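You operate a simulated robot arm through the tools that you are given. There is no shell and no other tool.

You run a simulated two-armed robot. Do the job below in one go: nothing can be reset, and whatever is moved stays where it is left.

Task
Pick up the grey bag from the top of the long bench with one hand, pass it to the other hand and put it on the shelf under the long bench. Set down upright: bag.

Only the result counts: the job must be done as asked and must still hold three seconds after the hand-in. Knocking over, shifting, dropping, spilling or breaking anything else fails it.

Robot
Two 7-joint arms with two-finger parallel grippers on one trunk, on a base that moves. Base frame: it is fixed to the floor where the robot stands at the start and does not move with it; the origin is under the middle of the robot, x ahead of it, y to its left, z up. Units: mm, degrees, N and s.
The left shoulder is at the start at [50, 177, 1079], the right one opposite. With the tool pointing down near the work surface each hand reaches from about 100 to 700 mm from the robot's upright axis, wherever it stands, measured 20 degrees to its own side. Places, roughly: bag [-500, 3750, 750]; shelf under the long bench [-700, 3800, 400]. Payload 3.43 kg a hand.
Tool frame (each hand has its own): the origin (TCP) lies between the finger pads and is the grasp point; the fingertips stand 34 mm ahead of it; z points along the fingers, y is the line along which they close. The gripper opens to 128 mm. The fingers are 24 mm wide and 12 mm thick; the gripper's body (48 by 130 mm) begins 96 mm behind the TCP.
Orientation is that of the tool frame in the base frame, as a unit quaternion [x, y, z, w]. With the fingers straight down and closing along the base's y, the tool's x points along the base's -x, its y along +y and its z along -z.

Tools
- The arms move only by the tool jog_arm. It takes "left_commands", "right_commands" or both (then of equal length, played together; a hand with none holds still); each is a list of rows, each a list of 7 numbers: the turn, a rotation vector about the base's x, y, z in rad, then the shift along the base's x, y, z in m, then the gripper command, from -1 (fully open) to 1 (shut), values between in proportion. In form: [[wx, wy, wz, dx, dy, dz, jaw], ...]. A call has 1 to 20 rows; each row shifts and turns the commanded pose from where the row before left it. Rows are played at 5 a second. More than 50 mm and 8.6 degrees between two rows, or a gripper value outside its range, and nothing of the call is played. Where a pose cannot be reached the arm comes as near as it can. A force on the tool above 40 N (or 10 N above the force at the start of the call, whichever is more), or a blocked arm, ends the call early, and 0.2 s more pass. The fingers move at their own pace (about 108 mm/s each) and stop on an object; they squeeze with about 37 N. The grip force told is the motor's: it shows also when the fingers shut on nothing. Time passes only in rows, and 0.2 s behind the last, so rows that do not move let the fingers close. The reply holds the time, the measured pose of the TCP, the force on the tool along the base axes, the opening and the grip force, in the units named above and with some noise, with the torque about the TCP (base axes, N m) and any sound that the robot's microphone picked up.
- Cameras (640 x 400 px; columns grow to the right, rows downward): "scene" is now at [161.8, 5.4, 1246.2]; the picture's right is [0.00, -1.00, 0.00], its down [-0.46, -0.00, -0.89] and it looks along [0.89, 0.00, -0.46] (base axes); focal length 284 px, centre (320, 200). "left" rides on the left gripper at [76, 11, -160] in its tool frame; the picture's right is [-0.15, 0.99, 0.00], its down [-0.88, -0.13, -0.46] and it looks along [-0.45, -0.07, 0.89] (tool axes); focal length 234 px, centre (320, 200). "right" rides on the right gripper at [76, -11, -160] in its tool frame; the picture's right is [0.15, 0.99, 0.00], its down [-0.88, 0.13, -0.46] and it looks along [-0.45, 0.07, 0.89] (tool axes); focal length 234 px, centre (320, 200). There is no depth. A picture from a camera that has moved, and an enlarged one, comes with that camera's place and axes in the base frame and with its lens. The place of the scene camera against the robot may be out by one fixed shift of up to 12 mm in any direction.
- camera(camera): a new picture of that camera. No time passes.
- move_column(by): slides the trunk up (or, below 0, down) by that many mm; the arms and the scene camera ride with it, the base frame stays. It gives what a move gives, with no picture.
- steer(legs): drives the robot by 1 to 6 legs, each [ahead, turn to the left] in mm and degrees, along the robot's own axes; the way and the turn of a leg run together, so that a leg with both is an arc; at most 1500 mm and 180 degrees a leg. The arms and the cameras ride along, it lands a little off, and it stops where it bumps. It gives what a move gives.
- aim_head(pan, tilt): turns the head with the scene camera to pan (to the left, within 80 degrees either way) and tilt (down, from -29 to 69), counted from straight ahead of the robot. It gives what a move gives.
- enlarge(camera, box): a new picture of the part [left, top, right, bottom] of that camera's present view, enlarged. No time passes.
- close_job(): hands the job in; it is judged then, once.

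Places have to be worked out from the pictures, the camera data and where the tool is seen. Open the grippers and draw the arms clear of the work before you hand the job in, unless the task says otherwise.

The tools are called after "Emit:" by a JSON object that holds its "op" and its "data". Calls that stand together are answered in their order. jog_arm: Moves the arms, as the interface text tells. Its arguments: {"type":"object","properties":{"left_commands":{"type":"array","items":{"type":"array","items":{"type":"number"}}},"right_commands":{"type":"array","items":{"type":"array","items":{"type":"number"}}}},"required":[]} The other tools are called the same way: move_column (by) moves the trunk up or down; steer (legs) drives the base; aim_head (pan, tilt) turns the head that bears the scene camera; camera (camera) takes a picture; enlarge (camera, box) takes an enlarged picture of a part of a camera's view; close_job () hands the job in.

At the start:

```text
clock: 0.0
left_tcp_pos: [440.8, 228.1, 1064.8]
left_tool_rot: [0.0, 1.0, 0.0, 0.0]
left_wrist_force: [0.6, 0.4, 0.3]
left_wrist_torque: [-0.01, 0.02, -0.02]
left_finger_gap: 128.0
left_grip_force: 0.1
right_tcp_pos: [408.4, -164.7, 1107.2]
right_tool_rot: [0.0, 1.0, 0.0, 0.0]
right_wrist_force: [0.3, 0.8, 0.3]
right_wrist_torque: [-0.02, 0.01, 0.0]
right_finger_gap: 128.1
right_grip_force: 0.0
trunk travel left (down, up): [-250.0, 151.0]
robot x, y, heading: [1.7, -0.2, -0.0]
head pan, tilt (commanded): [0.2, 27.6]
```

scene: 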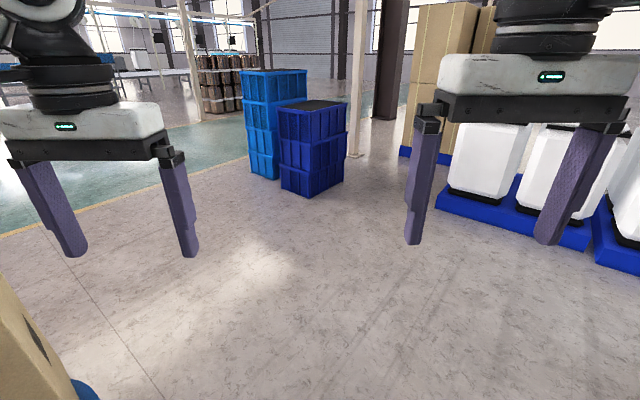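
right: 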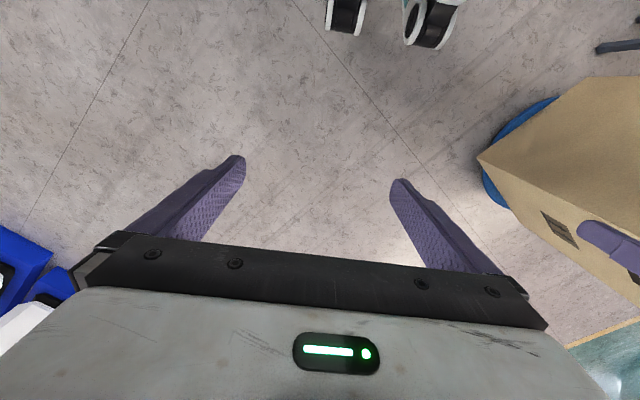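
left: 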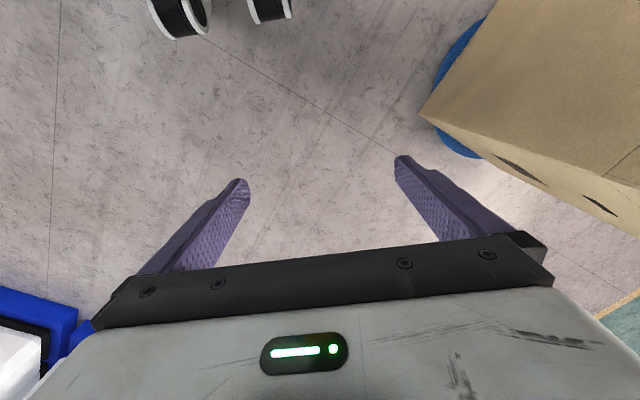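

The bag should be about 3.75 m to my left, and there is a cardboard box on a blue base close by on the left. I look left with the head before driving.

Emit:
{"op": "aim_head", "data": {"pan": 80, "tilt": 20}}

```text
clock: 1.5
left_tcp_pos: [439.9, 228.5, 1063.7]
left_tool_rot: [0.0, 1.0, 0.0, 0.0]
left_wrist_force: [-1.2, -1.2, 1.0]
left_wrist_torque: [0.0, 0.0, -0.03]
left_finger_gap: 127.9
left_grip_force: 0.0
right_tcp_pos: [407.6, -165.5, 1107.1]
right_tool_rot: [0.0, 1.0, 0.001, 0.0]
right_wrist_force: [0.2, -0.7, -0.6]
right_wrist_torque: [0.03, -0.02, 0.02]
right_finger_gap: 128.0
right_grip_force: 0.0
trunk travel left (down, up): [-250.0, 151.0]
robot x, y, heading: [1.1, 0.9, -0.0]
head pan, tilt (commanded): [80.0, 20.0]
```

Head now looks left; I take a picture of that side.

Emit:
{"op": "camera", "data": {"camera": "scene"}}

```text
taken
camera scene: at [86.6, 96.8, 1258.4], right [0.98, -0.17, 0.0], down [-0.06, -0.34, -0.94], along [0.16, 0.93, -0.34], focal length 284 px, centre (320, 200)
```

scene: 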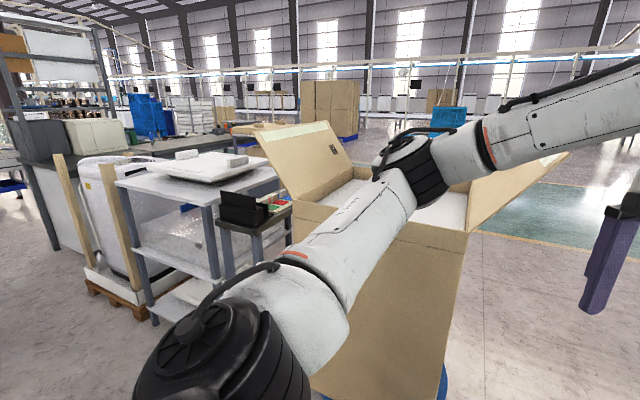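

The bag should project near pixel (222, 140). I enlarge that region.

Emit:
{"op": "enlarge", "data": {"camera": "scene", "box": [140, 80, 340, 205]}}

Emit:
{"op": "enlarge", "data": {"camera": "scene", "box": [0, 80, 320, 280]}}

```text
3.20 times, centred on (240, 142) of scene
camera zoom: at [86.6, 96.8, 1258.4], right [0.98, -0.17, 0.0], down [-0.06, -0.34, -0.94], along [0.16, 0.93, -0.34], focal length 909 px, centre (576, 384)
```

zoom: 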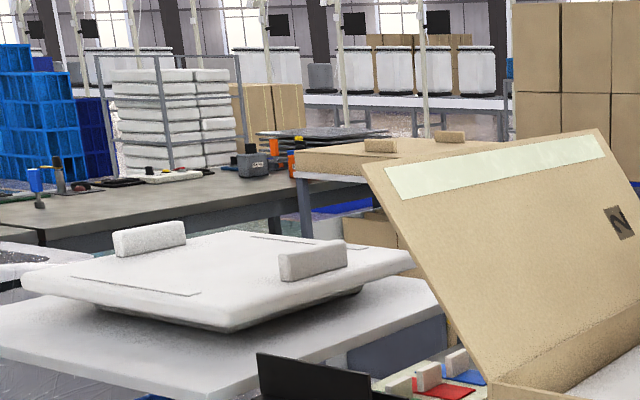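

```text
2.00 times, centred on (160, 180) of scene
camera zoom: at [86.6, 96.8, 1258.4], right [0.98, -0.17, 0.0], down [-0.06, -0.34, -0.94], along [0.16, 0.93, -0.34], focal length 568 px, centre (640, 240)
```

zoom: 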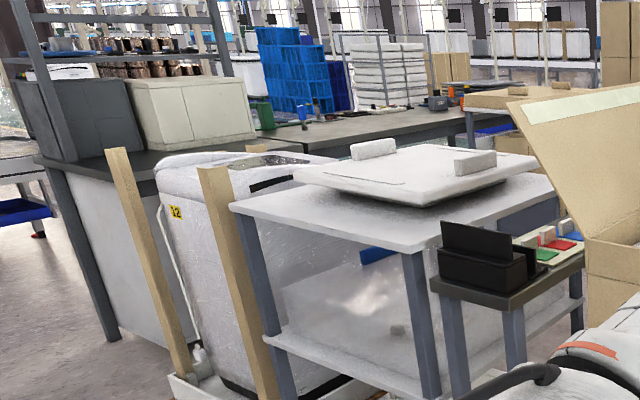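

I see a small grey object on the dark-topped long bench near the estimated place. The route is crowded, so I look around at more pans before driving.

Emit:
{"op": "aim_head", "data": {"pan": 40, "tilt": 20}}

Emit:
{"op": "camera", "data": {"camera": "scene"}}

Emit:
{"op": "aim_head", "data": {"pan": 0, "tilt": 15}}

Emit:
{"op": "camera", "data": {"camera": "scene"}}

```text
clock: 2.6
left_tcp_pos: [440.4, 229.9, 1064.4]
left_tool_rot: [0.0, 1.0, 0.0, -0.001]
left_wrist_force: [-0.1, -0.6, -0.4]
left_wrist_torque: [0.01, -0.01, -0.02]
left_finger_gap: 127.9
left_grip_force: 0.1
right_tcp_pos: [409.0, -164.9, 1106.7]
right_tool_rot: [0.001, 1.0, 0.0, 0.0]
right_wrist_force: [-0.4, 0.6, 0.8]
right_wrist_torque: [-0.02, -0.03, 0.0]
right_finger_gap: 128.2
right_grip_force: 0.0
trunk travel left (down, up): [-250.0, 151.0]
robot x, y, heading: [1.1, -1.6, -0.2]
head pan, tilt (commanded): [40.0, 20.0]
```

```text
taken
camera scene: at [141.7, 65.0, 1258.4], right [0.64, -0.77, 0.0], down [-0.26, -0.22, -0.94], along [0.72, 0.6, -0.34], focal length 284 px, centre (320, 200)
```

scene: 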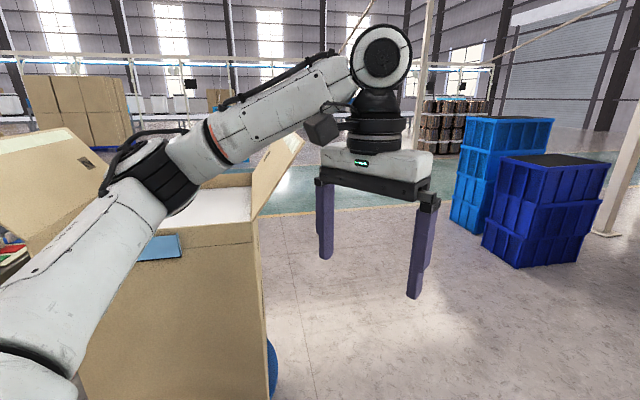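

```text
clock: 3.7
left_tcp_pos: [440.5, 228.5, 1064.2]
left_tool_rot: [0.0, 1.0, 0.0, 0.0]
left_wrist_force: [0.0, -0.8, 0.4]
left_wrist_torque: [-0.03, -0.03, -0.02]
left_finger_gap: 128.3
left_grip_force: 0.0
right_tcp_pos: [409.4, -164.9, 1107.0]
right_tool_rot: [0.0, 1.0, -0.001, 0.0]
right_wrist_force: [0.0, -0.2, -0.1]
right_wrist_torque: [0.0, 0.0, 0.02]
right_finger_gap: 128.1
right_grip_force: 0.1
trunk travel left (down, up): [-250.0, 151.0]
robot x, y, heading: [1.6, -1.7, -0.0]
head pan, tilt (commanded): [0.0, 15.0]
```

```text
taken
camera scene: at [163.8, 5.2, 1266.5], right [0.0, -1.0, 0.0], down [-0.26, 0.0, -0.97], along [0.97, 0.0, -0.26], focal length 284 px, centre (320, 200)
```

scene: 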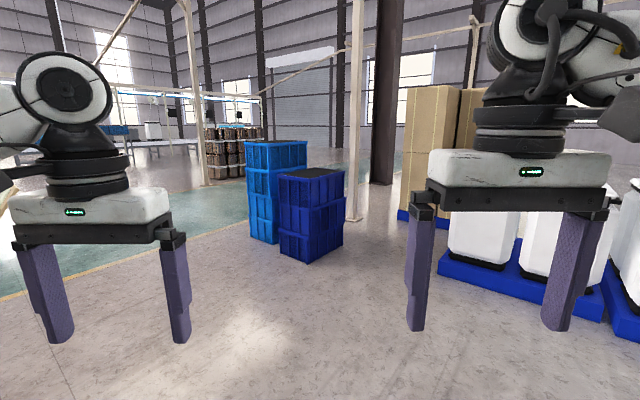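

The floor ahead is free up to the blue crates at about x=2.7 m, and the cardboard box occupies roughly x 200–650, y 700–1300. I drive ahead 1.4 m and turn left to look along +y.

Emit:
{"op": "steer", "data": {"legs": [[1400, 0], [0, 90]]}}

Emit:
{"op": "camera", "data": {"camera": "scene"}}

Emit:
{"op": "aim_head", "data": {"pan": 40, "tilt": 20}}

Emit:
{"op": "camera", "data": {"camera": "scene"}}

```text
clock: 14.5
left_tcp_pos: [1174.0, 432.7, 1065.4]
left_tool_rot: [0.709, -0.705, 0.0, 0.0]
left_wrist_force: [0.1, 0.0, 0.7]
left_wrist_torque: [0.02, 0.0, 0.01]
left_finger_gap: 128.2
left_grip_force: 0.1
right_tcp_pos: [1569.4, 402.1, 1108.5]
right_tool_rot: [0.709, -0.705, 0.0, 0.0]
right_wrist_force: [-0.7, -0.6, -0.8]
right_wrist_torque: [0.03, -0.01, 0.05]
right_finger_gap: 127.8
right_grip_force: 0.1
trunk travel left (down, up): [-250.0, 151.0]
robot x, y, heading: [1404.5, -5.7, 90.1]
head pan, tilt (commanded): [0.0, 15.0]
```

```text
taken
camera scene: at [1405.2, 162.5, 1266.5], right [1.0, 0.0, 0.0], down [0.0, -0.26, -0.97], along [0.0, 0.97, -0.26], focal length 284 px, centre (320, 200)
```

scene: 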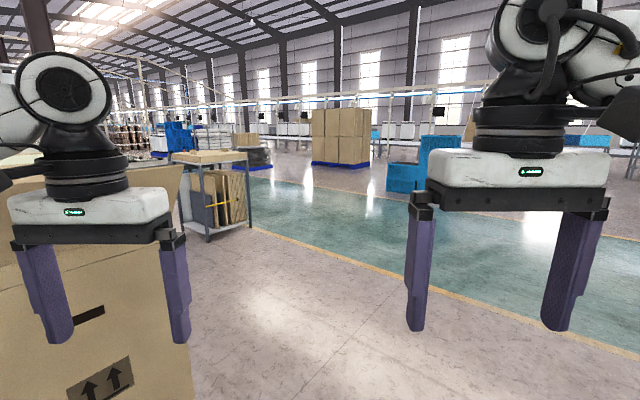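

```text
clock: 15.6
left_tcp_pos: [1174.6, 433.0, 1064.5]
left_tool_rot: [0.709, -0.706, 0.0, 0.0]
left_wrist_force: [-0.3, 0.3, -0.1]
left_wrist_torque: [0.0, -0.01, 0.0]
left_finger_gap: 128.0
left_grip_force: 0.1
right_tcp_pos: [1569.4, 403.7, 1106.5]
right_tool_rot: [0.709, -0.705, -0.001, 0.0]
right_wrist_force: [0.3, 0.5, 0.7]
right_wrist_torque: [-0.03, 0.0, 0.0]
right_finger_gap: 127.9
right_grip_force: 0.2
trunk travel left (down, up): [-250.0, 151.0]
robot x, y, heading: [1404.6, -5.0, 90.5]
head pan, tilt (commanded): [40.0, 20.0]
```

```text
taken
camera scene: at [1345.6, 140.2, 1258.4], right [0.76, 0.65, 0.0], down [0.22, -0.26, -0.94], along [-0.61, 0.72, -0.34], focal length 284 px, centre (320, 200)
```

scene: 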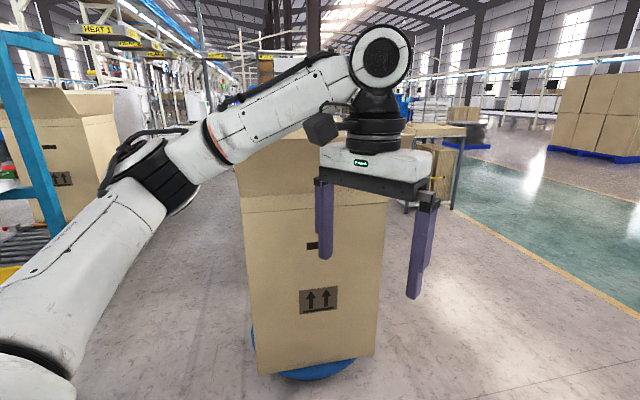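

The box's nearest corner is near (890, 1070) and a table with a cardboard top stands around (190–530, 3100–3500). I swing a bit right to clear the box flap with my left elbow, then go forward along +y.

Emit:
{"op": "steer", "data": {"legs": [[0, -15], [1000, 0], [0, 15], [1000, 0]]}}

Emit:
{"op": "aim_head", "data": {"pan": 60, "tilt": 20}}

Emit:
{"op": "camera", "data": {"camera": "scene"}}

Emit:
{"op": "aim_head", "data": {"pan": 20, "tilt": 20}}

Emit:
{"op": "camera", "data": {"camera": "scene"}}

```text
clock: 27.2
left_tcp_pos: [1386.8, 2374.0, 1063.2]
left_tool_rot: [0.714, -0.7, -0.001, 0.0]
left_wrist_force: [0.2, 0.3, 0.3]
left_wrist_torque: [-0.02, 0.02, -0.03]
left_finger_gap: 127.9
left_grip_force: 0.2
right_tcp_pos: [1781.0, 2348.1, 1106.8]
right_tool_rot: [0.713, -0.701, 0.001, 0.0]
right_wrist_force: [-0.7, 0.0, 0.0]
right_wrist_torque: [-0.01, -0.01, 0.0]
right_finger_gap: 127.7
right_grip_force: 0.1
trunk travel left (down, up): [-250.0, 151.0]
robot x, y, heading: [1623.0, 1937.7, 91.2]
head pan, tilt (commanded): [40.0, 20.0]
```

```text
clock: 28.1
left_tcp_pos: [1387.3, 2374.0, 1064.2]
left_tool_rot: [0.714, -0.7, 0.0, 0.0]
left_wrist_force: [0.4, 0.5, -1.1]
left_wrist_torque: [-0.02, 0.01, 0.02]
left_finger_gap: 128.2
left_grip_force: 0.1
right_tcp_pos: [1780.7, 2348.6, 1106.4]
right_tool_rot: [0.713, -0.701, 0.0, 0.0]
right_wrist_force: [0.7, -0.3, 0.7]
right_wrist_torque: [-0.01, -0.03, 0.02]
right_finger_gap: 128.0
right_grip_force: 0.1
trunk travel left (down, up): [-250.0, 151.0]
robot x, y, heading: [1621.5, 1939.8, 91.1]
head pan, tilt (commanded): [60.0, 20.0]
```

```text
taken
camera scene: at [1540.4, 2057.9, 1258.4], right [0.49, 0.87, 0.0], down [0.3, -0.17, -0.94], along [-0.82, 0.46, -0.34], focal length 284 px, centre (320, 200)
```

scene: 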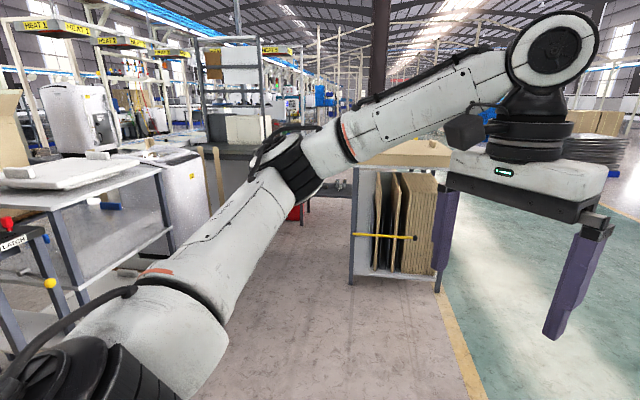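

```text
clock: 29.1
left_tcp_pos: [1385.7, 2374.4, 1065.2]
left_tool_rot: [0.714, -0.7, 0.0, 0.001]
left_wrist_force: [0.2, -0.2, -0.3]
left_wrist_torque: [-0.02, -0.01, -0.01]
left_finger_gap: 128.1
left_grip_force: 0.1
right_tcp_pos: [1781.6, 2349.7, 1107.6]
right_tool_rot: [0.713, -0.701, 0.0, 0.0]
right_wrist_force: [0.7, -0.7, 0.3]
right_wrist_torque: [-0.02, 0.01, 0.01]
right_finger_gap: 128.3
right_grip_force: 0.2
trunk travel left (down, up): [-250.0, 151.0]
robot x, y, heading: [1623.8, 1933.7, 91.0]
head pan, tilt (commanded): [20.0, 20.0]
```

```text
taken
camera scene: at [1588.4, 2099.6, 1258.4], right [0.93, 0.36, 0.0], down [0.12, -0.32, -0.94], along [-0.34, 0.88, -0.34], focal length 284 px, centre (320, 200)
```

scene: 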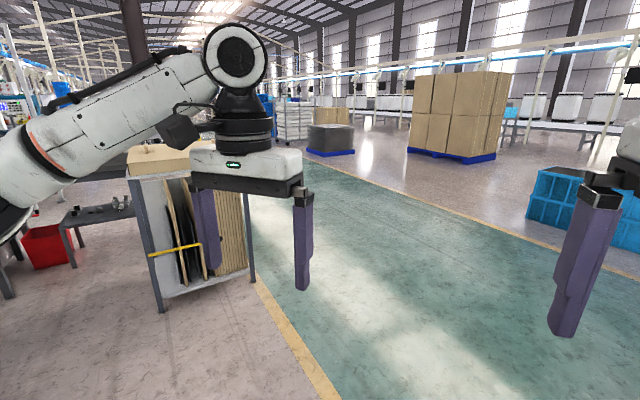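

An aisle is visible between the white-lid table and the cardboard rack, leading toward the long bench. I turn to face the bag's direction (about 140°) for an unobstructed view.

Emit:
{"op": "steer", "data": {"legs": [[0, 49]]}}

Emit:
{"op": "aim_head", "data": {"pan": 0, "tilt": 15}}

Emit:
{"op": "camera", "data": {"camera": "scene"}}

Emit:
{"op": "enlarge", "data": {"camera": "scene", "box": [180, 90, 420, 240]}}

```text
clock: 31.7
left_tcp_pos: [1138.4, 2044.5, 1064.3]
left_tool_rot: [0.94, -0.341, 0.0, 0.0]
left_wrist_force: [0.0, -0.7, -0.6]
left_wrist_torque: [0.02, -0.01, -0.02]
left_finger_gap: 127.7
left_grip_force: 0.0
right_tcp_pos: [1416.9, 2327.0, 1107.5]
right_tool_rot: [0.94, -0.342, -0.001, 0.0]
right_wrist_force: [-0.2, 0.0, -1.0]
right_wrist_torque: [0.01, -0.01, 0.03]
right_finger_gap: 128.2
right_grip_force: 0.1
trunk travel left (down, up): [-250.0, 151.0]
robot x, y, heading: [1622.2, 1933.2, 140.1]
head pan, tilt (commanded): [20.0, 20.0]
```

```text
clock: 32.6
left_tcp_pos: [1137.7, 2044.7, 1065.0]
left_tool_rot: [0.94, -0.342, 0.0, -0.001]
left_wrist_force: [0.0, 0.2, 0.2]
left_wrist_torque: [0.0, 0.02, -0.02]
left_finger_gap: 127.9
left_grip_force: 0.0
right_tcp_pos: [1416.4, 2326.7, 1107.4]
right_tool_rot: [0.94, -0.342, 0.0, 0.0]
right_wrist_force: [0.5, 0.5, 0.0]
right_wrist_torque: [0.0, 0.0, 0.0]
right_finger_gap: 127.9
right_grip_force: 0.1
trunk travel left (down, up): [-250.0, 151.0]
robot x, y, heading: [1621.8, 1939.6, 140.1]
head pan, tilt (commanded): [0.0, 15.0]
```

```text
taken
camera scene: at [1497.9, 2047.8, 1266.5], right [0.64, 0.77, 0.0], down [0.2, -0.17, -0.97], along [-0.74, 0.62, -0.26], focal length 284 px, centre (320, 200)
```

scene: 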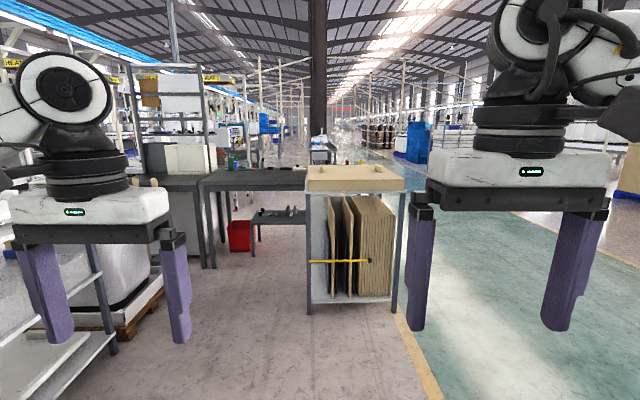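

```text
2.67 times, centred on (300, 165) of scene
camera zoom: at [1497.9, 2047.8, 1266.5], right [0.64, 0.77, 0.0], down [0.2, -0.17, -0.97], along [-0.74, 0.62, -0.26], focal length 757 px, centre (373, 293)
```

zoom: 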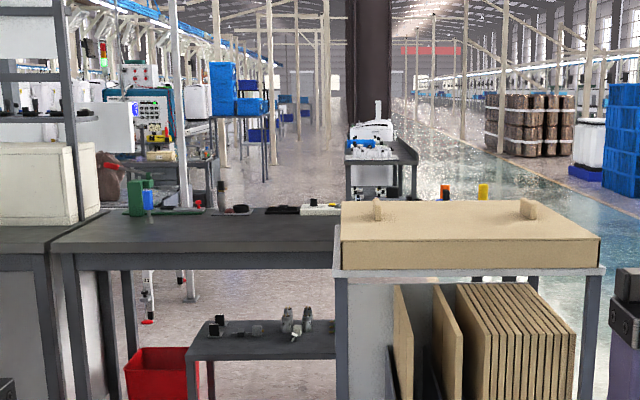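

The bench is the dark one running at about 48°; the bag should be hidden behind the cardboard rack from here, and the aisle left of the rack is about 1.1 m wide. I turn to about 160° and drive 1.2 m into the aisle entrance, then look again.

Emit:
{"op": "steer", "data": {"legs": [[0, 20], [1200, 0], [0, -22]]}}

Emit:
{"op": "camera", "data": {"camera": "scene"}}

Emit:
{"op": "enlarge", "data": {"camera": "scene", "box": [180, 90, 420, 240]}}

```text
clock: 41.0
left_tcp_pos: [0.1, 2467.3, 1065.9]
left_tool_rot: [0.935, -0.355, 0.001, 0.0]
left_wrist_force: [0.2, -0.6, -0.3]
left_wrist_torque: [0.0, -0.01, -0.06]
left_finger_gap: 128.1
left_grip_force: 0.0
right_tcp_pos: [286.6, 2742.7, 1107.8]
right_tool_rot: [0.935, -0.354, 0.0, 0.001]
right_wrist_force: [0.0, 0.1, -0.3]
right_wrist_torque: [-0.03, 0.01, 0.01]
right_finger_gap: 128.0
right_grip_force: 0.1
trunk travel left (down, up): [-250.0, 151.0]
robot x, y, heading: [479.9, 2344.5, 138.5]
head pan, tilt (commanded): [0.0, 15.0]
```

```text
taken
camera scene: at [360.4, 2460.7, 1266.5], right [0.66, 0.75, 0.0], down [0.19, -0.17, -0.97], along [-0.72, 0.64, -0.26], focal length 284 px, centre (320, 200)
```

scene: 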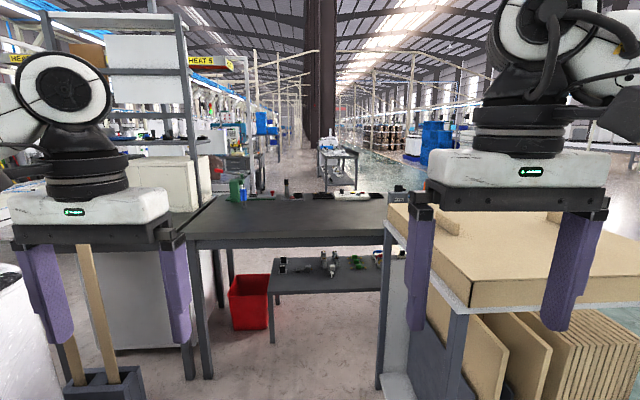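

```text
2.67 times, centred on (300, 165) of scene
camera zoom: at [360.4, 2460.7, 1266.5], right [0.66, 0.75, 0.0], down [0.19, -0.17, -0.97], along [-0.72, 0.64, -0.26], focal length 757 px, centre (373, 293)
```

zoom: 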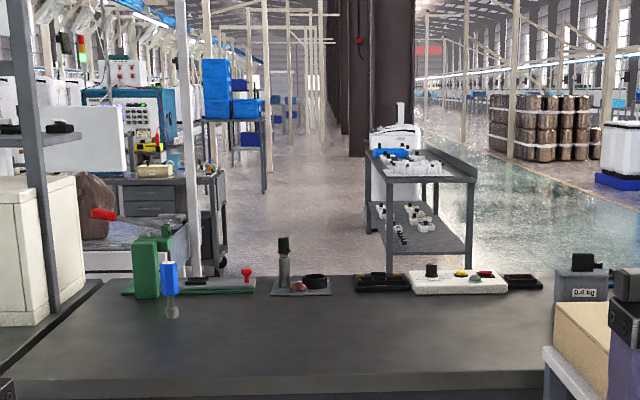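

I see a grey object labelled "0.4 kg" with a black clip at the bench's right, partly behind the cardboard. I enlarge around it and the shelf.

Emit:
{"op": "enlarge", "data": {"camera": "scene", "box": [350, 170, 430, 220]}}

Emit:
{"op": "enlarge", "data": {"camera": "scene", "box": [220, 220, 420, 345]}}

```text
8.00 times, centred on (390, 195) of scene
camera zoom: at [360.4, 2460.7, 1266.5], right [0.66, 0.75, 0.0], down [0.19, -0.17, -0.97], along [-0.72, 0.64, -0.26], focal length 2272 px, centre (-240, 240)
```

zoom: 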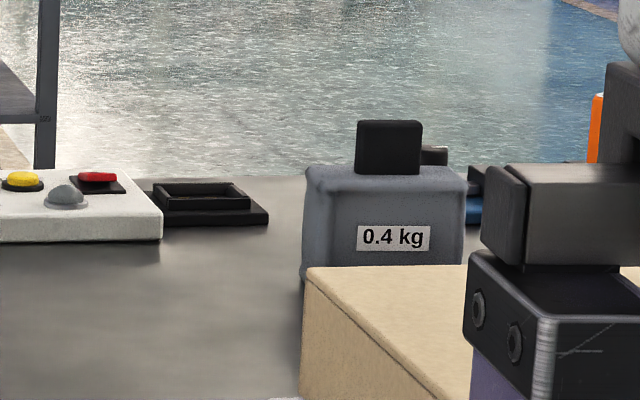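

```text
3.20 times, centred on (320, 282) of scene
camera zoom: at [360.4, 2460.7, 1266.5], right [0.66, 0.75, 0.0], down [0.19, -0.17, -0.97], along [-0.72, 0.64, -0.26], focal length 909 px, centre (320, -64)
```

zoom: 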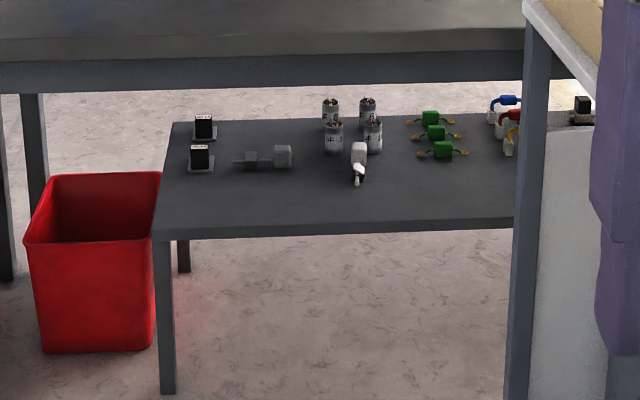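

The grey bag with a black tab and "0.4 kg" label stands on the bench behind the rack's left end, and the low shelf is a dark table tucked under the bench with items on its rear and centre; its front strip is free. I advance about 850 mm down the aisle, shifting slightly left to stay clear of the rack.

Emit:
{"op": "steer", "data": {"legs": [[0, 5], [850, 0], [0, -5]]}}

Emit:
{"op": "aim_head", "data": {"pan": -25, "tilt": 30}}

Emit:
{"op": "camera", "data": {"camera": "scene"}}

Emit:
{"op": "camera", "data": {"camera": "right"}}

Emit:
{"op": "camera", "data": {"camera": "left"}}

```text
clock: 46.4
left_tcp_pos: [-673.5, 2951.8, 1064.0]
left_tool_rot: [0.937, -0.348, -0.001, 0.0]
left_wrist_force: [0.6, 0.4, -0.1]
left_wrist_torque: [-0.01, -0.01, -0.02]
left_finger_gap: 128.0
left_grip_force: 0.1
right_tcp_pos: [-391.0, 3229.4, 1108.4]
right_tool_rot: [0.937, -0.349, 0.0, 0.0]
right_wrist_force: [0.1, 0.4, 0.4]
right_wrist_torque: [0.01, 0.01, 0.03]
right_finger_gap: 128.1
right_grip_force: 0.1
trunk travel left (down, up): [-250.0, 151.0]
robot x, y, heading: [-190.1, 2842.4, 139.1]
head pan, tilt (commanded): [0.0, 15.0]
```

```text
clock: 47.2
left_tcp_pos: [-672.5, 2950.9, 1064.9]
left_tool_rot: [0.937, -0.348, 0.0, 0.0]
left_wrist_force: [0.4, -0.2, 0.4]
left_wrist_torque: [0.01, 0.02, 0.02]
left_finger_gap: 127.8
left_grip_force: 0.0
right_tcp_pos: [-391.7, 3229.0, 1107.8]
right_tool_rot: [0.937, -0.349, 0.001, 0.0]
right_wrist_force: [-0.2, 0.2, 0.1]
right_wrist_torque: [0.02, 0.01, 0.01]
right_finger_gap: 128.1
right_grip_force: 0.0
trunk travel left (down, up): [-250.0, 151.0]
robot x, y, heading: [-189.2, 2835.3, 138.9]
head pan, tilt (commanded): [-25.0, 30.0]
```

```text
taken
camera scene: at [-279.7, 2971.2, 1242.3], right [0.91, 0.41, 0.0], down [0.21, -0.46, -0.87], along [-0.36, 0.79, -0.5], focal length 284 px, centre (320, 200)
```

scene: 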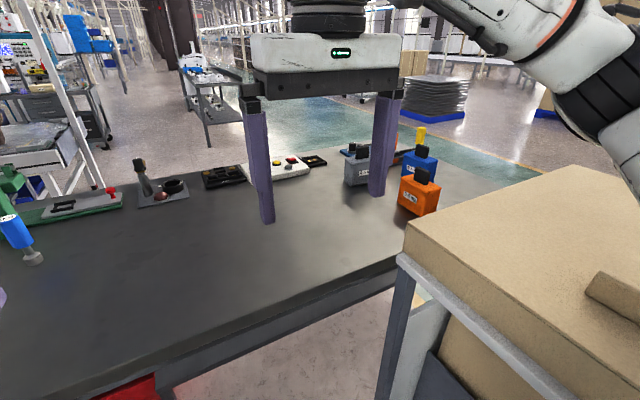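

```text
taken
camera right: at [-327.0, 3188.6, 1267.4], right [-0.54, -0.84, 0.0], down [-0.75, 0.48, 0.46], along [-0.39, 0.24, -0.89], focal length 234 px, centre (320, 200)
```

right: 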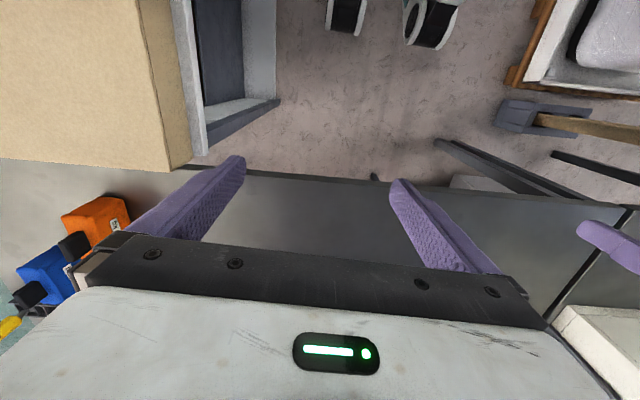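

```text
taken
camera left: at [-623.2, 2893.8, 1224.4], right [-0.76, -0.65, 0.0], down [-0.58, 0.67, 0.46], along [-0.3, 0.34, -0.89], focal length 234 px, centre (320, 200)
```

left: 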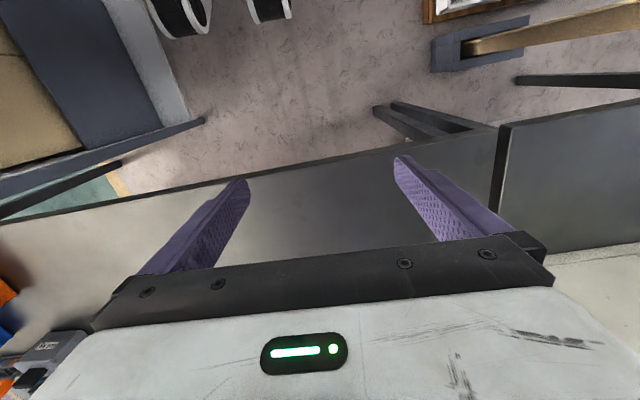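

Now three bags are visible: grey, blue and orange; the grey one is partly behind my right finger. I enlarge it and also look down at my own base to judge how close I can get to the bench.

Emit:
{"op": "enlarge", "data": {"camera": "scene", "box": [300, 110, 460, 210]}}

Emit:
{"op": "aim_head", "data": {"pan": 0, "tilt": 69}}

Emit:
{"op": "camera", "data": {"camera": "scene"}}

Emit:
{"op": "aim_head", "data": {"pan": -60, "tilt": 60}}

Emit:
{"op": "camera", "data": {"camera": "scene"}}

```text
4.00 times, centred on (380, 160) of scene
camera zoom: at [-279.7, 2971.2, 1242.3], right [0.91, 0.41, 0.0], down [0.21, -0.46, -0.87], along [-0.36, 0.79, -0.5], focal length 1136 px, centre (80, 360)
```

zoom: 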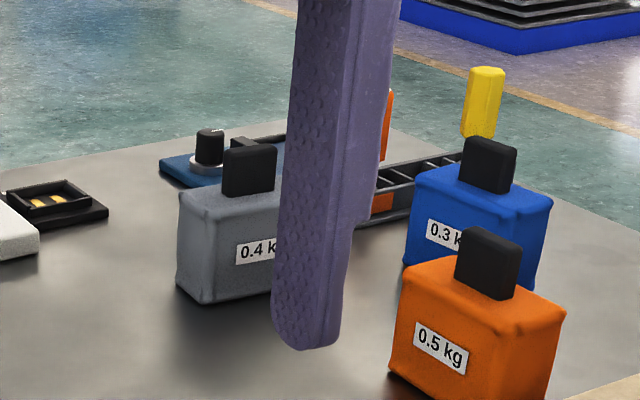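

```text
clock: 48.3
left_tcp_pos: [-672.8, 2951.7, 1063.3]
left_tool_rot: [0.938, -0.348, 0.0, 0.0]
left_wrist_force: [0.4, -0.9, 0.0]
left_wrist_torque: [0.01, -0.02, 0.01]
left_finger_gap: 128.1
left_grip_force: 0.1
right_tcp_pos: [-390.7, 3229.9, 1107.1]
right_tool_rot: [0.937, -0.349, 0.0, 0.0]
right_wrist_force: [0.4, 0.0, 0.1]
right_wrist_torque: [0.01, 0.03, -0.03]
right_finger_gap: 128.3
right_grip_force: 0.1
trunk travel left (down, up): [-250.0, 151.0]
robot x, y, heading: [-187.1, 2833.8, 139.3]
head pan, tilt (commanded): [0.0, 68.8]
```

```text
taken
camera scene: at [-284.8, 2925.4, 1190.9], right [0.65, 0.76, 0.0], down [0.71, -0.61, -0.36], along [-0.27, 0.24, -0.93], focal length 284 px, centre (320, 200)
```

scene: 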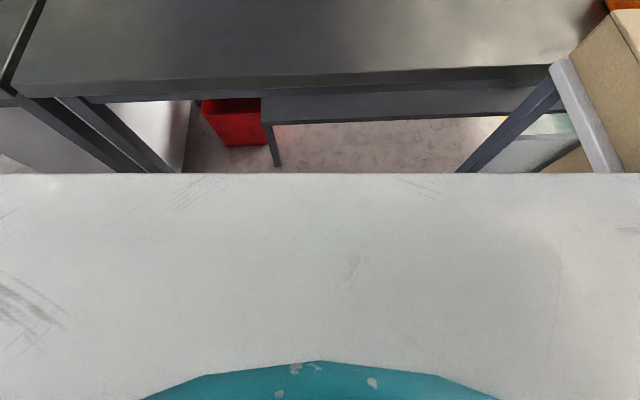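

```text
clock: 49.6
left_tcp_pos: [-672.6, 2952.1, 1064.3]
left_tool_rot: [0.937, -0.348, -0.001, 0.0]
left_wrist_force: [0.8, -0.3, 0.3]
left_wrist_torque: [0.01, 0.04, 0.03]
left_finger_gap: 127.8
left_grip_force: 0.0
right_tcp_pos: [-391.1, 3230.1, 1108.1]
right_tool_rot: [0.937, -0.349, 0.0, 0.0]
right_wrist_force: [0.3, 0.8, -1.0]
right_wrist_torque: [0.04, 0.01, -0.01]
right_finger_gap: 128.1
right_grip_force: 0.0
trunk travel left (down, up): [-250.0, 151.0]
robot x, y, heading: [-194.3, 2839.4, 139.2]
head pan, tilt (commanded): [-60.0, 60.0]
```

```text
taken
camera scene: at [-230.1, 2954.3, 1200.2], right [0.98, -0.19, 0.0], down [-0.16, -0.85, -0.5], along [0.09, 0.49, -0.87], focal length 284 px, centre (320, 200)
```

scene: 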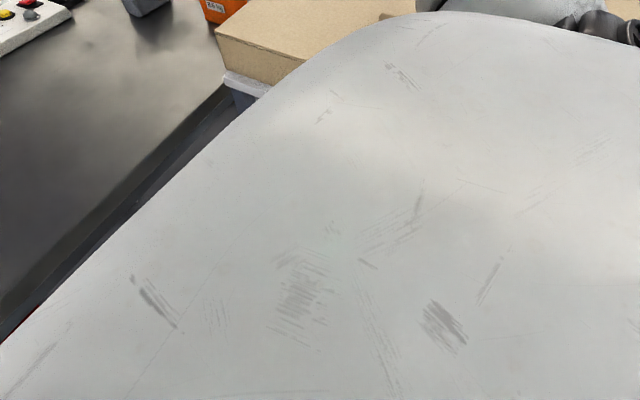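

From two views I triangulate the grey bag's black tab top at about (-528, 3852, 927), bench top near z≈795, and the bag sits mid-depth on the bench right behind the rack. To know how close my base can get to a bench edge, I pitch the left hand so its camera looks back at my own base.

Emit:
{"op": "jog_arm", "data": {"left_commands": [[-0.092, -0.106, 0, 0, 0, 0, -1], [-0.092, -0.106, 0, 0, 0, 0, -1], [-0.092, -0.106, 0, 0, 0, 0, -1], [-0.092, -0.106, 0, 0, 0, 0, -1], [-0.092, -0.106, 0, 0, 0, 0, -1]]}}

Emit:
{"op": "camera", "data": {"camera": "left"}}

```text
clock: 50.8
left_tcp_pos: [-619.0, 2946.1, 1057.7]
left_tool_rot: [0.881, -0.327, 0.321, 0.12]
left_wrist_force: [0.8, -0.2, -0.5]
left_wrist_torque: [0.05, 0.02, 0.02]
left_finger_gap: 128.1
left_grip_force: 0.1
left hand out of reach, approached as far as the arm can: row 5
right_tcp_pos: [-390.7, 3229.7, 1108.5]
right_tool_rot: [0.938, -0.347, -0.001, 0.0]
right_wrist_force: [-0.4, -0.1, -0.4]
right_wrist_torque: [0.05, 0.01, 0.0]
right_finger_gap: 128.1
right_grip_force: 0.2
trunk travel left (down, up): [-250.0, 151.0]
robot x, y, heading: [-191.2, 2833.1, 139.5]
head pan, tilt (commanded): [-60.0, 60.0]
```

```text
taken
camera left: at [-661.0, 2967.2, 1229.6], right [-0.73, -0.68, -0.09], down [-0.65, 0.73, -0.22], along [0.22, -0.1, -0.97], focal length 234 px, centre (320, 200)
```

left: 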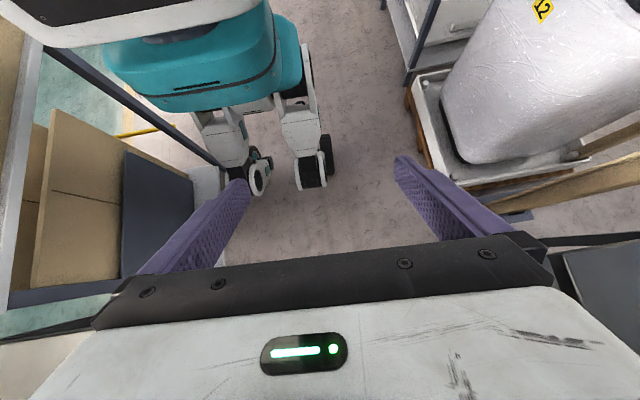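

The left camera shows my own chest tray, teal body and legs all stay within about 230 mm ahead of the axis, so I can stand ~300 mm from the bench edge. I turn the left hand back to its former orientation and view the bag again from the head.

Emit:
{"op": "jog_arm", "data": {"left_commands": [[0.092, 0.106, 0, 0, 0, 0, -1], [0.092, 0.106, 0, 0, 0, 0, -1], [0.092, 0.106, 0, 0, 0, 0, -1], [0.092, 0.106, 0, 0, 0, 0, -1], [0.092, 0.106, 0, 0, 0, 0, -1]]}}

Emit:
{"op": "move_column", "data": {"by": 140}}

Emit:
{"op": "aim_head", "data": {"pan": -30, "tilt": 35}}

Emit:
{"op": "camera", "data": {"camera": "scene"}}

```text
clock: 52.0
left_tcp_pos: [-619.8, 2947.7, 1057.2]
left_tool_rot: [0.938, -0.348, -0.002, -0.002]
left_wrist_force: [-0.1, -0.9, -0.4]
left_wrist_torque: [0.01, -0.02, 0.02]
left_finger_gap: 128.0
left_grip_force: 0.0
right_tcp_pos: [-390.3, 3229.3, 1108.1]
right_tool_rot: [0.937, -0.349, 0.001, 0.0]
right_wrist_force: [-0.5, 0.2, 0.6]
right_wrist_torque: [-0.03, -0.03, -0.01]
right_finger_gap: 128.0
right_grip_force: 0.0
trunk travel left (down, up): [-250.0, 151.0]
robot x, y, heading: [-189.3, 2837.1, 139.2]
head pan, tilt (commanded): [-60.0, 60.0]
```

```text
clock: 53.7
left_tcp_pos: [-620.3, 2947.4, 1196.6]
left_tool_rot: [0.937, -0.348, 0.0, 0.0]
left_wrist_force: [-0.1, 0.2, 0.1]
left_wrist_torque: [0.01, -0.03, 0.01]
left_finger_gap: 127.9
left_grip_force: 0.0
right_tcp_pos: [-392.5, 3230.1, 1247.2]
right_tool_rot: [0.937, -0.349, 0.001, 0.001]
right_wrist_force: [0.2, -0.9, -0.6]
right_wrist_torque: [-0.02, 0.0, -0.02]
right_finger_gap: 128.0
right_grip_force: 0.1
trunk travel left (down, up): [-390.0, 11.0]
robot x, y, heading: [-189.1, 2841.8, 139.3]
head pan, tilt (commanded): [-60.0, 60.0]
```

```text
clock: 54.6
left_tcp_pos: [-618.8, 2948.2, 1196.8]
left_tool_rot: [0.938, -0.347, 0.0, 0.0]
left_wrist_force: [-0.6, -0.9, -0.2]
left_wrist_torque: [0.02, 0.04, -0.01]
left_finger_gap: 127.9
left_grip_force: 0.0
right_tcp_pos: [-391.1, 3229.7, 1246.6]
right_tool_rot: [0.937, -0.348, 0.0, 0.0]
right_wrist_force: [0.2, -0.4, -0.9]
right_wrist_torque: [0.02, -0.01, -0.01]
right_finger_gap: 128.0
right_grip_force: 0.1
trunk travel left (down, up): [-390.0, 11.0]
robot x, y, heading: [-191.2, 2836.0, 139.5]
head pan, tilt (commanded): [-30.0, 35.0]
```

```text
taken
camera scene: at [-271.4, 2972.0, 1374.4], right [0.94, 0.33, 0.0], down [0.19, -0.54, -0.82], along [-0.27, 0.77, -0.57], focal length 284 px, centre (320, 200)
```

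scene: 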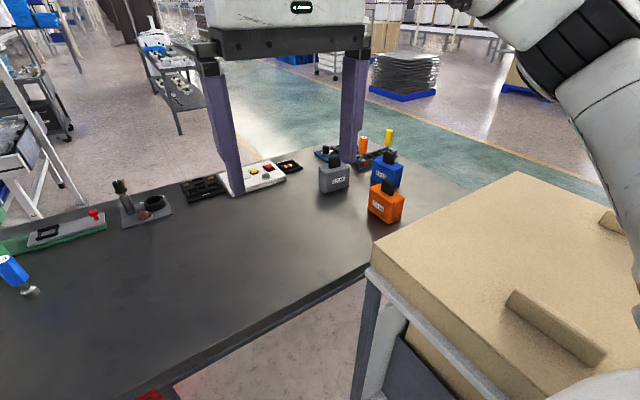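

The bag is visible now below the right fingertip; I enlarge it to find its orientation and size.

Emit:
{"op": "enlarge", "data": {"camera": "scene", "box": [280, 125, 440, 225]}}

Emit:
{"op": "enlarge", "data": {"camera": "scene", "box": [305, 135, 369, 200]}}

```text
4.00 times, centred on (360, 175) of scene
camera zoom: at [-271.4, 2972.0, 1374.4], right [0.94, 0.33, 0.0], down [0.19, -0.54, -0.82], along [-0.27, 0.77, -0.57], focal length 1136 px, centre (160, 300)
```

zoom: 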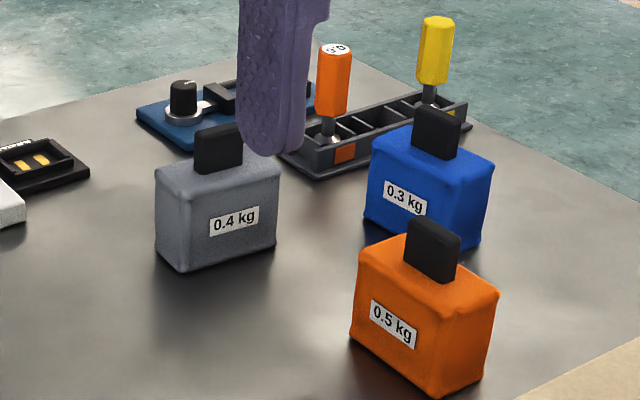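

```text
6.15 times, centred on (337, 168) of scene
camera zoom: at [-271.4, 2972.0, 1374.4], right [0.94, 0.33, 0.0], down [0.19, -0.54, -0.82], along [-0.27, 0.77, -0.57], focal length 1748 px, centre (215, 400)
```

zoom: 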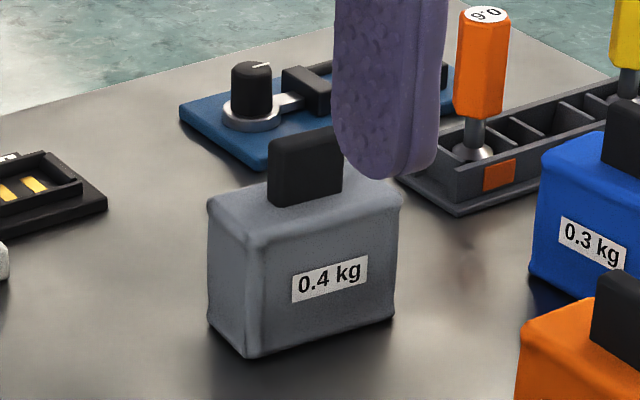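

Working from this view, the bag body is about 100 × 47 mm footprint, body top z≈875, tab top z≈922, centre near (-525, 3847), with its width along about 42°. I drive closer (about 245 mm ahead, 60 mm to the right) so the right arm can reach it with a pitched tool.

Emit:
{"op": "steer", "data": {"legs": [[0, -14], [250, 0], [0, 14]]}}

Emit:
{"op": "camera", "data": {"camera": "scene"}}

```text
clock: 58.1
left_tcp_pos: [-763.9, 3150.2, 1197.7]
left_tool_rot: [0.937, -0.35, 0.0, -0.001]
left_wrist_force: [0.7, -0.7, 0.5]
left_wrist_torque: [0.01, -0.02, 0.01]
left_finger_gap: 127.9
left_grip_force: 0.2
right_tcp_pos: [-534.4, 3432.9, 1246.9]
right_tool_rot: [0.937, -0.349, 0.001, -0.001]
right_wrist_force: [0.0, -0.7, 0.0]
right_wrist_torque: [-0.03, 0.0, 0.0]
right_finger_gap: 128.1
right_grip_force: 0.1
trunk travel left (down, up): [-390.0, 11.0]
robot x, y, heading: [-332.5, 3038.7, 139.0]
head pan, tilt (commanded): [-30.0, 35.0]
```

```text
taken
camera scene: at [-415.2, 3174.0, 1374.5], right [0.94, 0.33, 0.0], down [0.19, -0.54, -0.82], along [-0.27, 0.77, -0.57], focal length 284 px, centre (320, 200)
```

scene: 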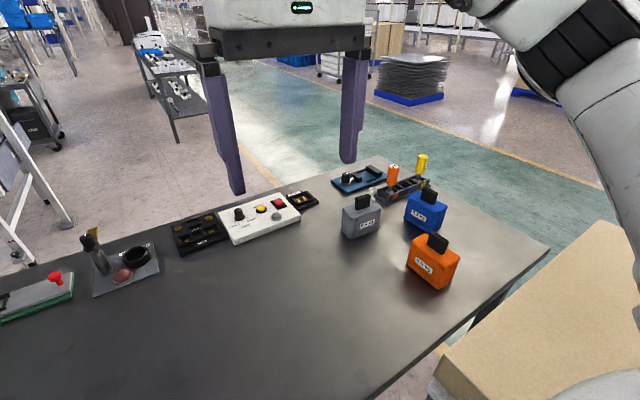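

Robot is at (-332, 3039), heading 139°. I enlarge the bag to triangulate it precisely.

Emit:
{"op": "enlarge", "data": {"camera": "scene", "box": [324, 177, 404, 247]}}

Emit:
{"op": "aim_head", "data": {"pan": -35, "tilt": 40}}

Emit:
{"op": "enlarge", "data": {"camera": "scene", "box": [240, 120, 400, 220]}}

```text
5.71 times, centred on (364, 212) of scene
camera zoom: at [-415.2, 3174.0, 1374.5], right [0.94, 0.33, 0.0], down [0.19, -0.54, -0.82], along [-0.27, 0.77, -0.57], focal length 1623 px, centre (69, 131)
```

zoom: 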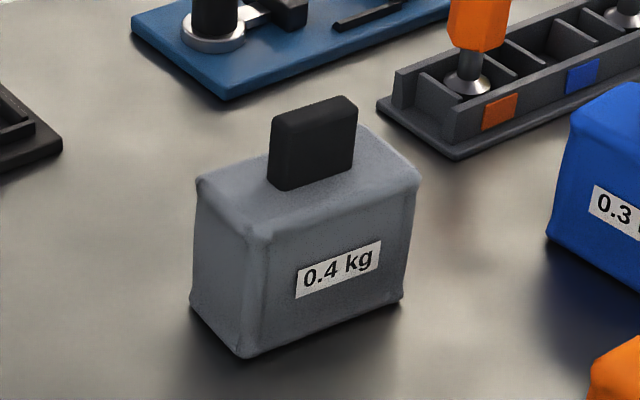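

```text
clock: 58.8
left_tcp_pos: [-762.7, 3150.6, 1196.7]
left_tool_rot: [0.937, -0.35, 0.0, 0.0]
left_wrist_force: [-0.1, 0.6, 0.2]
left_wrist_torque: [0.02, 0.0, 0.02]
left_finger_gap: 128.0
left_grip_force: 0.0
right_tcp_pos: [-534.1, 3432.2, 1247.0]
right_tool_rot: [0.937, -0.349, 0.0, 0.0]
right_wrist_force: [0.3, 0.8, 0.7]
right_wrist_torque: [0.01, 0.04, -0.01]
right_finger_gap: 127.9
right_grip_force: 0.0
trunk travel left (down, up): [-390.0, 11.0]
robot x, y, heading: [-329.3, 3042.8, 139.2]
head pan, tilt (commanded): [-35.0, 40.0]
```

```text
4.00 times, centred on (320, 170) of scene
camera zoom: at [-406.7, 3173.7, 1367.0], right [0.97, 0.24, 0.0], down [0.16, -0.62, -0.77], along [-0.19, 0.74, -0.64], focal length 1136 px, centre (320, 320)
```

zoom: 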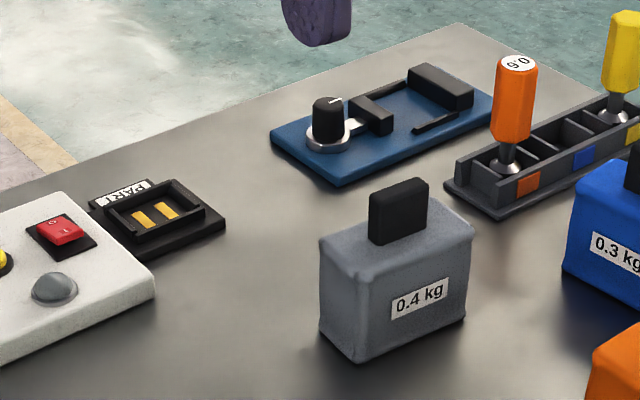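

Triangulating both views, the bench top is at z≈816, bag centre ≈(-514, 3818), body top ≈890, tab 890–937, facing about 135°. I pitch the right tool 30° forward with a small yaw, and move it to a point about 130 mm above the tab.

Emit:
{"op": "jog_arm", "data": {"right_commands": [[0, 0, -0.07, 0, 0, 0, -1], [0.0926, 0.0926, 0, 0, 0, 0, -1], [0.0926, 0.0926, 0, 0, 0, 0, -1], [0.0926, 0.0926, 0, 0, 0, 0, -1], [0.0926, 0.0926, 0, 0, 0, 0, -1], [0, 0, 0, 0.0026, 0.0379, -0.018, -1], [0, 0, 0, 0.0026, 0.0379, -0.018, -1], [0, 0, 0, 0.0026, 0.0379, -0.018, -1], [0, 0, 0, 0.0026, 0.0379, -0.018, -1], [0, 0, 0, 0.0026, 0.0379, -0.018, -1], [0, 0, 0, 0.0026, 0.0379, -0.018, -1], [0, 0, 0, 0.0026, 0.0379, -0.018, -1], [0, 0, 0, 0.0026, 0.0379, -0.018, -1], [0, 0, 0, 0.0026, 0.0379, -0.018, -1], [0, 0, 0, 0.0026, 0.0379, -0.018, -1]]}}

Emit:
{"op": "camera", "data": {"camera": "scene"}}

Emit:
{"op": "camera", "data": {"camera": "right"}}

```text
clock: 62.0
left_tcp_pos: [-763.1, 3151.2, 1195.7]
left_tool_rot: [0.937, -0.35, 0.0, 0.0]
left_wrist_force: [-0.1, -0.3, -0.1]
left_wrist_torque: [-0.01, 0.04, 0.0]
left_finger_gap: 128.3
left_grip_force: 0.1
right_tcp_pos: [-509.0, 3810.4, 1068.8]
right_tool_rot: [0.893, -0.368, -0.239, -0.1]
right_wrist_force: [-0.4, 0.7, -0.3]
right_wrist_torque: [0.02, -0.01, 0.01]
right_finger_gap: 128.2
right_grip_force: 0.1
trunk travel left (down, up): [-390.0, 11.0]
robot x, y, heading: [-330.8, 3039.6, 139.0]
head pan, tilt (commanded): [-35.0, 40.0]
```

```text
taken
camera scene: at [-406.9, 3174.3, 1366.8], right [0.97, 0.24, 0.0], down [0.16, -0.62, -0.77], along [-0.19, 0.74, -0.64], focal length 284 px, centre (320, 200)
```

scene: 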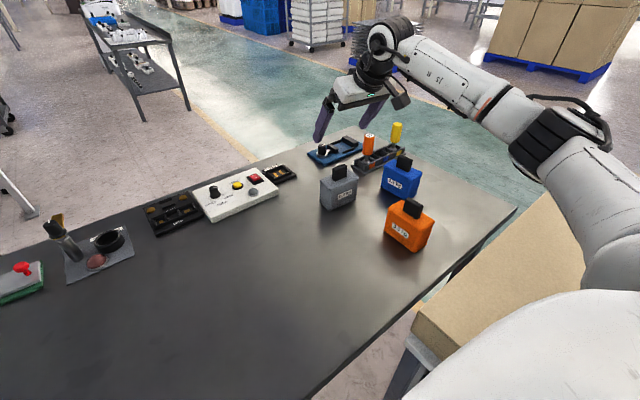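

```text
taken
camera right: at [-397.7, 3716.5, 1168.7], right [-0.61, -0.79, -0.07], down [-0.47, 0.28, 0.83], along [-0.64, 0.54, -0.55], focal length 234 px, centre (320, 200)
```

right: 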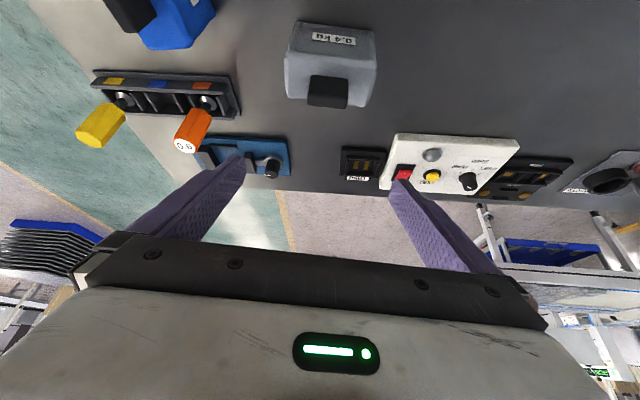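

The right hand camera predicts the tab at (327, 99) and I see it around (329, 103), so the estimate agrees within a couple of mm. I enlarge to check the yaw and tab dimensions before descending.

Emit:
{"op": "enlarge", "data": {"camera": "right", "box": [260, 10, 404, 120]}}

Emit:
{"op": "enlarge", "data": {"camera": "scene", "box": [270, 60, 430, 220]}}

```text
3.64 times, centred on (332, 65) of right
camera zoom: at [-397.7, 3716.5, 1168.7], right [-0.61, -0.79, -0.07], down [-0.47, 0.28, 0.83], along [-0.64, 0.54, -0.55], focal length 852 px, centre (276, 691)
```

zoom: 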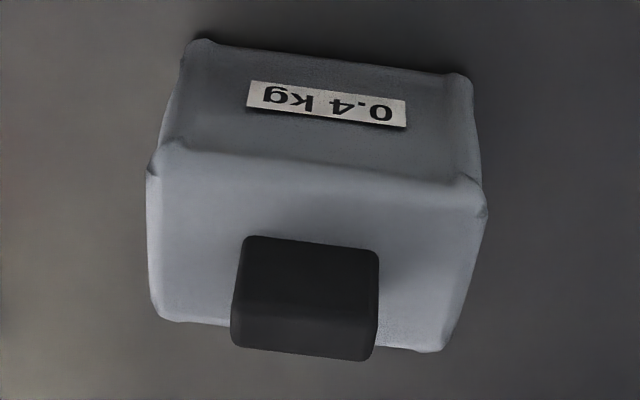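

```text
2.50 times, centred on (350, 140) of scene
camera zoom: at [-406.9, 3174.3, 1366.8], right [0.97, 0.24, 0.0], down [0.16, -0.62, -0.77], along [-0.19, 0.74, -0.64], focal length 710 px, centre (245, 350)
```

zoom: 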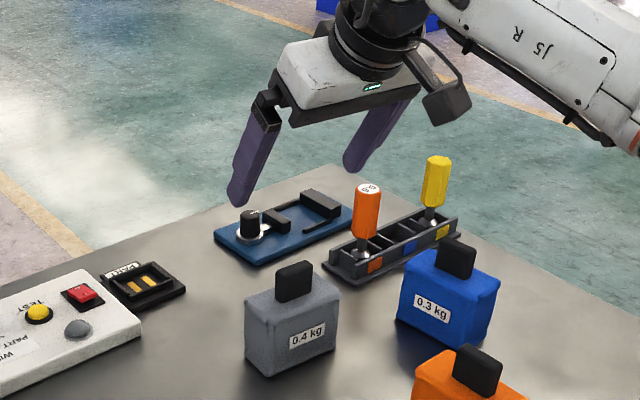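

Yaw and lateral alignment look good (within ~1 mm and ~1°). I descend 85 mm straight down and check again.

Emit:
{"op": "jog_arm", "data": {"right_commands": [[0, 0, 0, 0, 0, -0.03, -1], [0, 0, 0, 0, 0, -0.03, -1], [0, 0, 0, 0, 0, -0.025, -1], [0, 0, 0, 0, 0, 0, -1]]}}

Emit:
{"op": "camera", "data": {"camera": "right"}}

Emit:
{"op": "enlarge", "data": {"camera": "scene", "box": [270, 80, 430, 220]}}

```text
clock: 63.0
left_tcp_pos: [-763.8, 3150.7, 1196.5]
left_tool_rot: [0.937, -0.35, 0.0, 0.0]
left_wrist_force: [-0.1, -0.6, -0.1]
left_wrist_torque: [0.0, 0.01, -0.02]
left_finger_gap: 127.6
left_grip_force: 0.1
right_tcp_pos: [-508.1, 3809.5, 981.8]
right_tool_rot: [0.893, -0.369, -0.239, -0.099]
right_wrist_force: [1.4, 0.0, -0.8]
right_wrist_torque: [0.02, 0.01, 0.0]
right_finger_gap: 128.0
right_grip_force: 0.2
trunk travel left (down, up): [-390.0, 11.0]
robot x, y, heading: [-334.3, 3042.3, 139.3]
head pan, tilt (commanded): [-35.0, 40.0]
```

```text
taken
camera right: at [-397.8, 3715.4, 1082.1], right [-0.61, -0.79, -0.07], down [-0.47, 0.28, 0.84], along [-0.64, 0.54, -0.55], focal length 234 px, centre (320, 200)
```

right: 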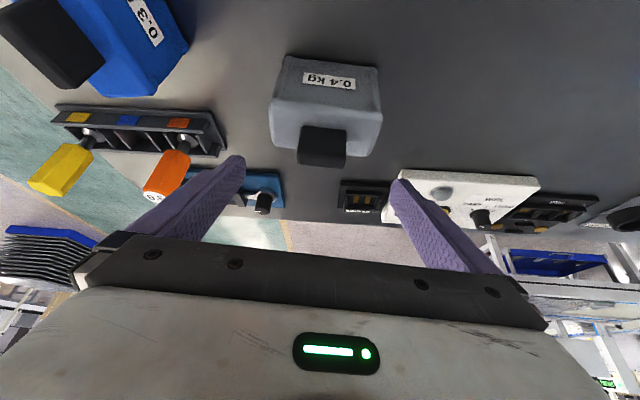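

```text
2.86 times, centred on (350, 150) of scene
camera zoom: at [-406.7, 3173.5, 1367.0], right [0.97, 0.24, 0.0], down [0.16, -0.62, -0.77], along [-0.19, 0.74, -0.64], focal length 811 px, centre (234, 343)
```

zoom: 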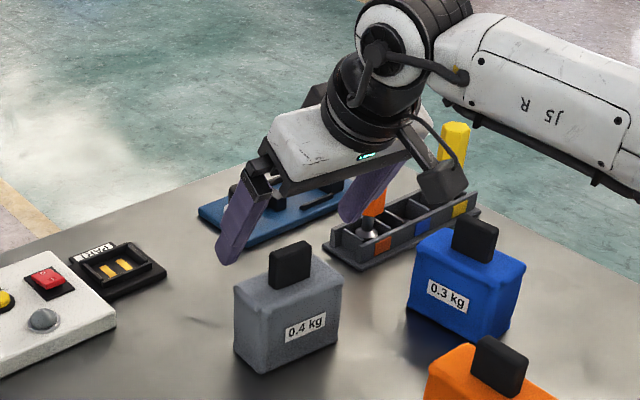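

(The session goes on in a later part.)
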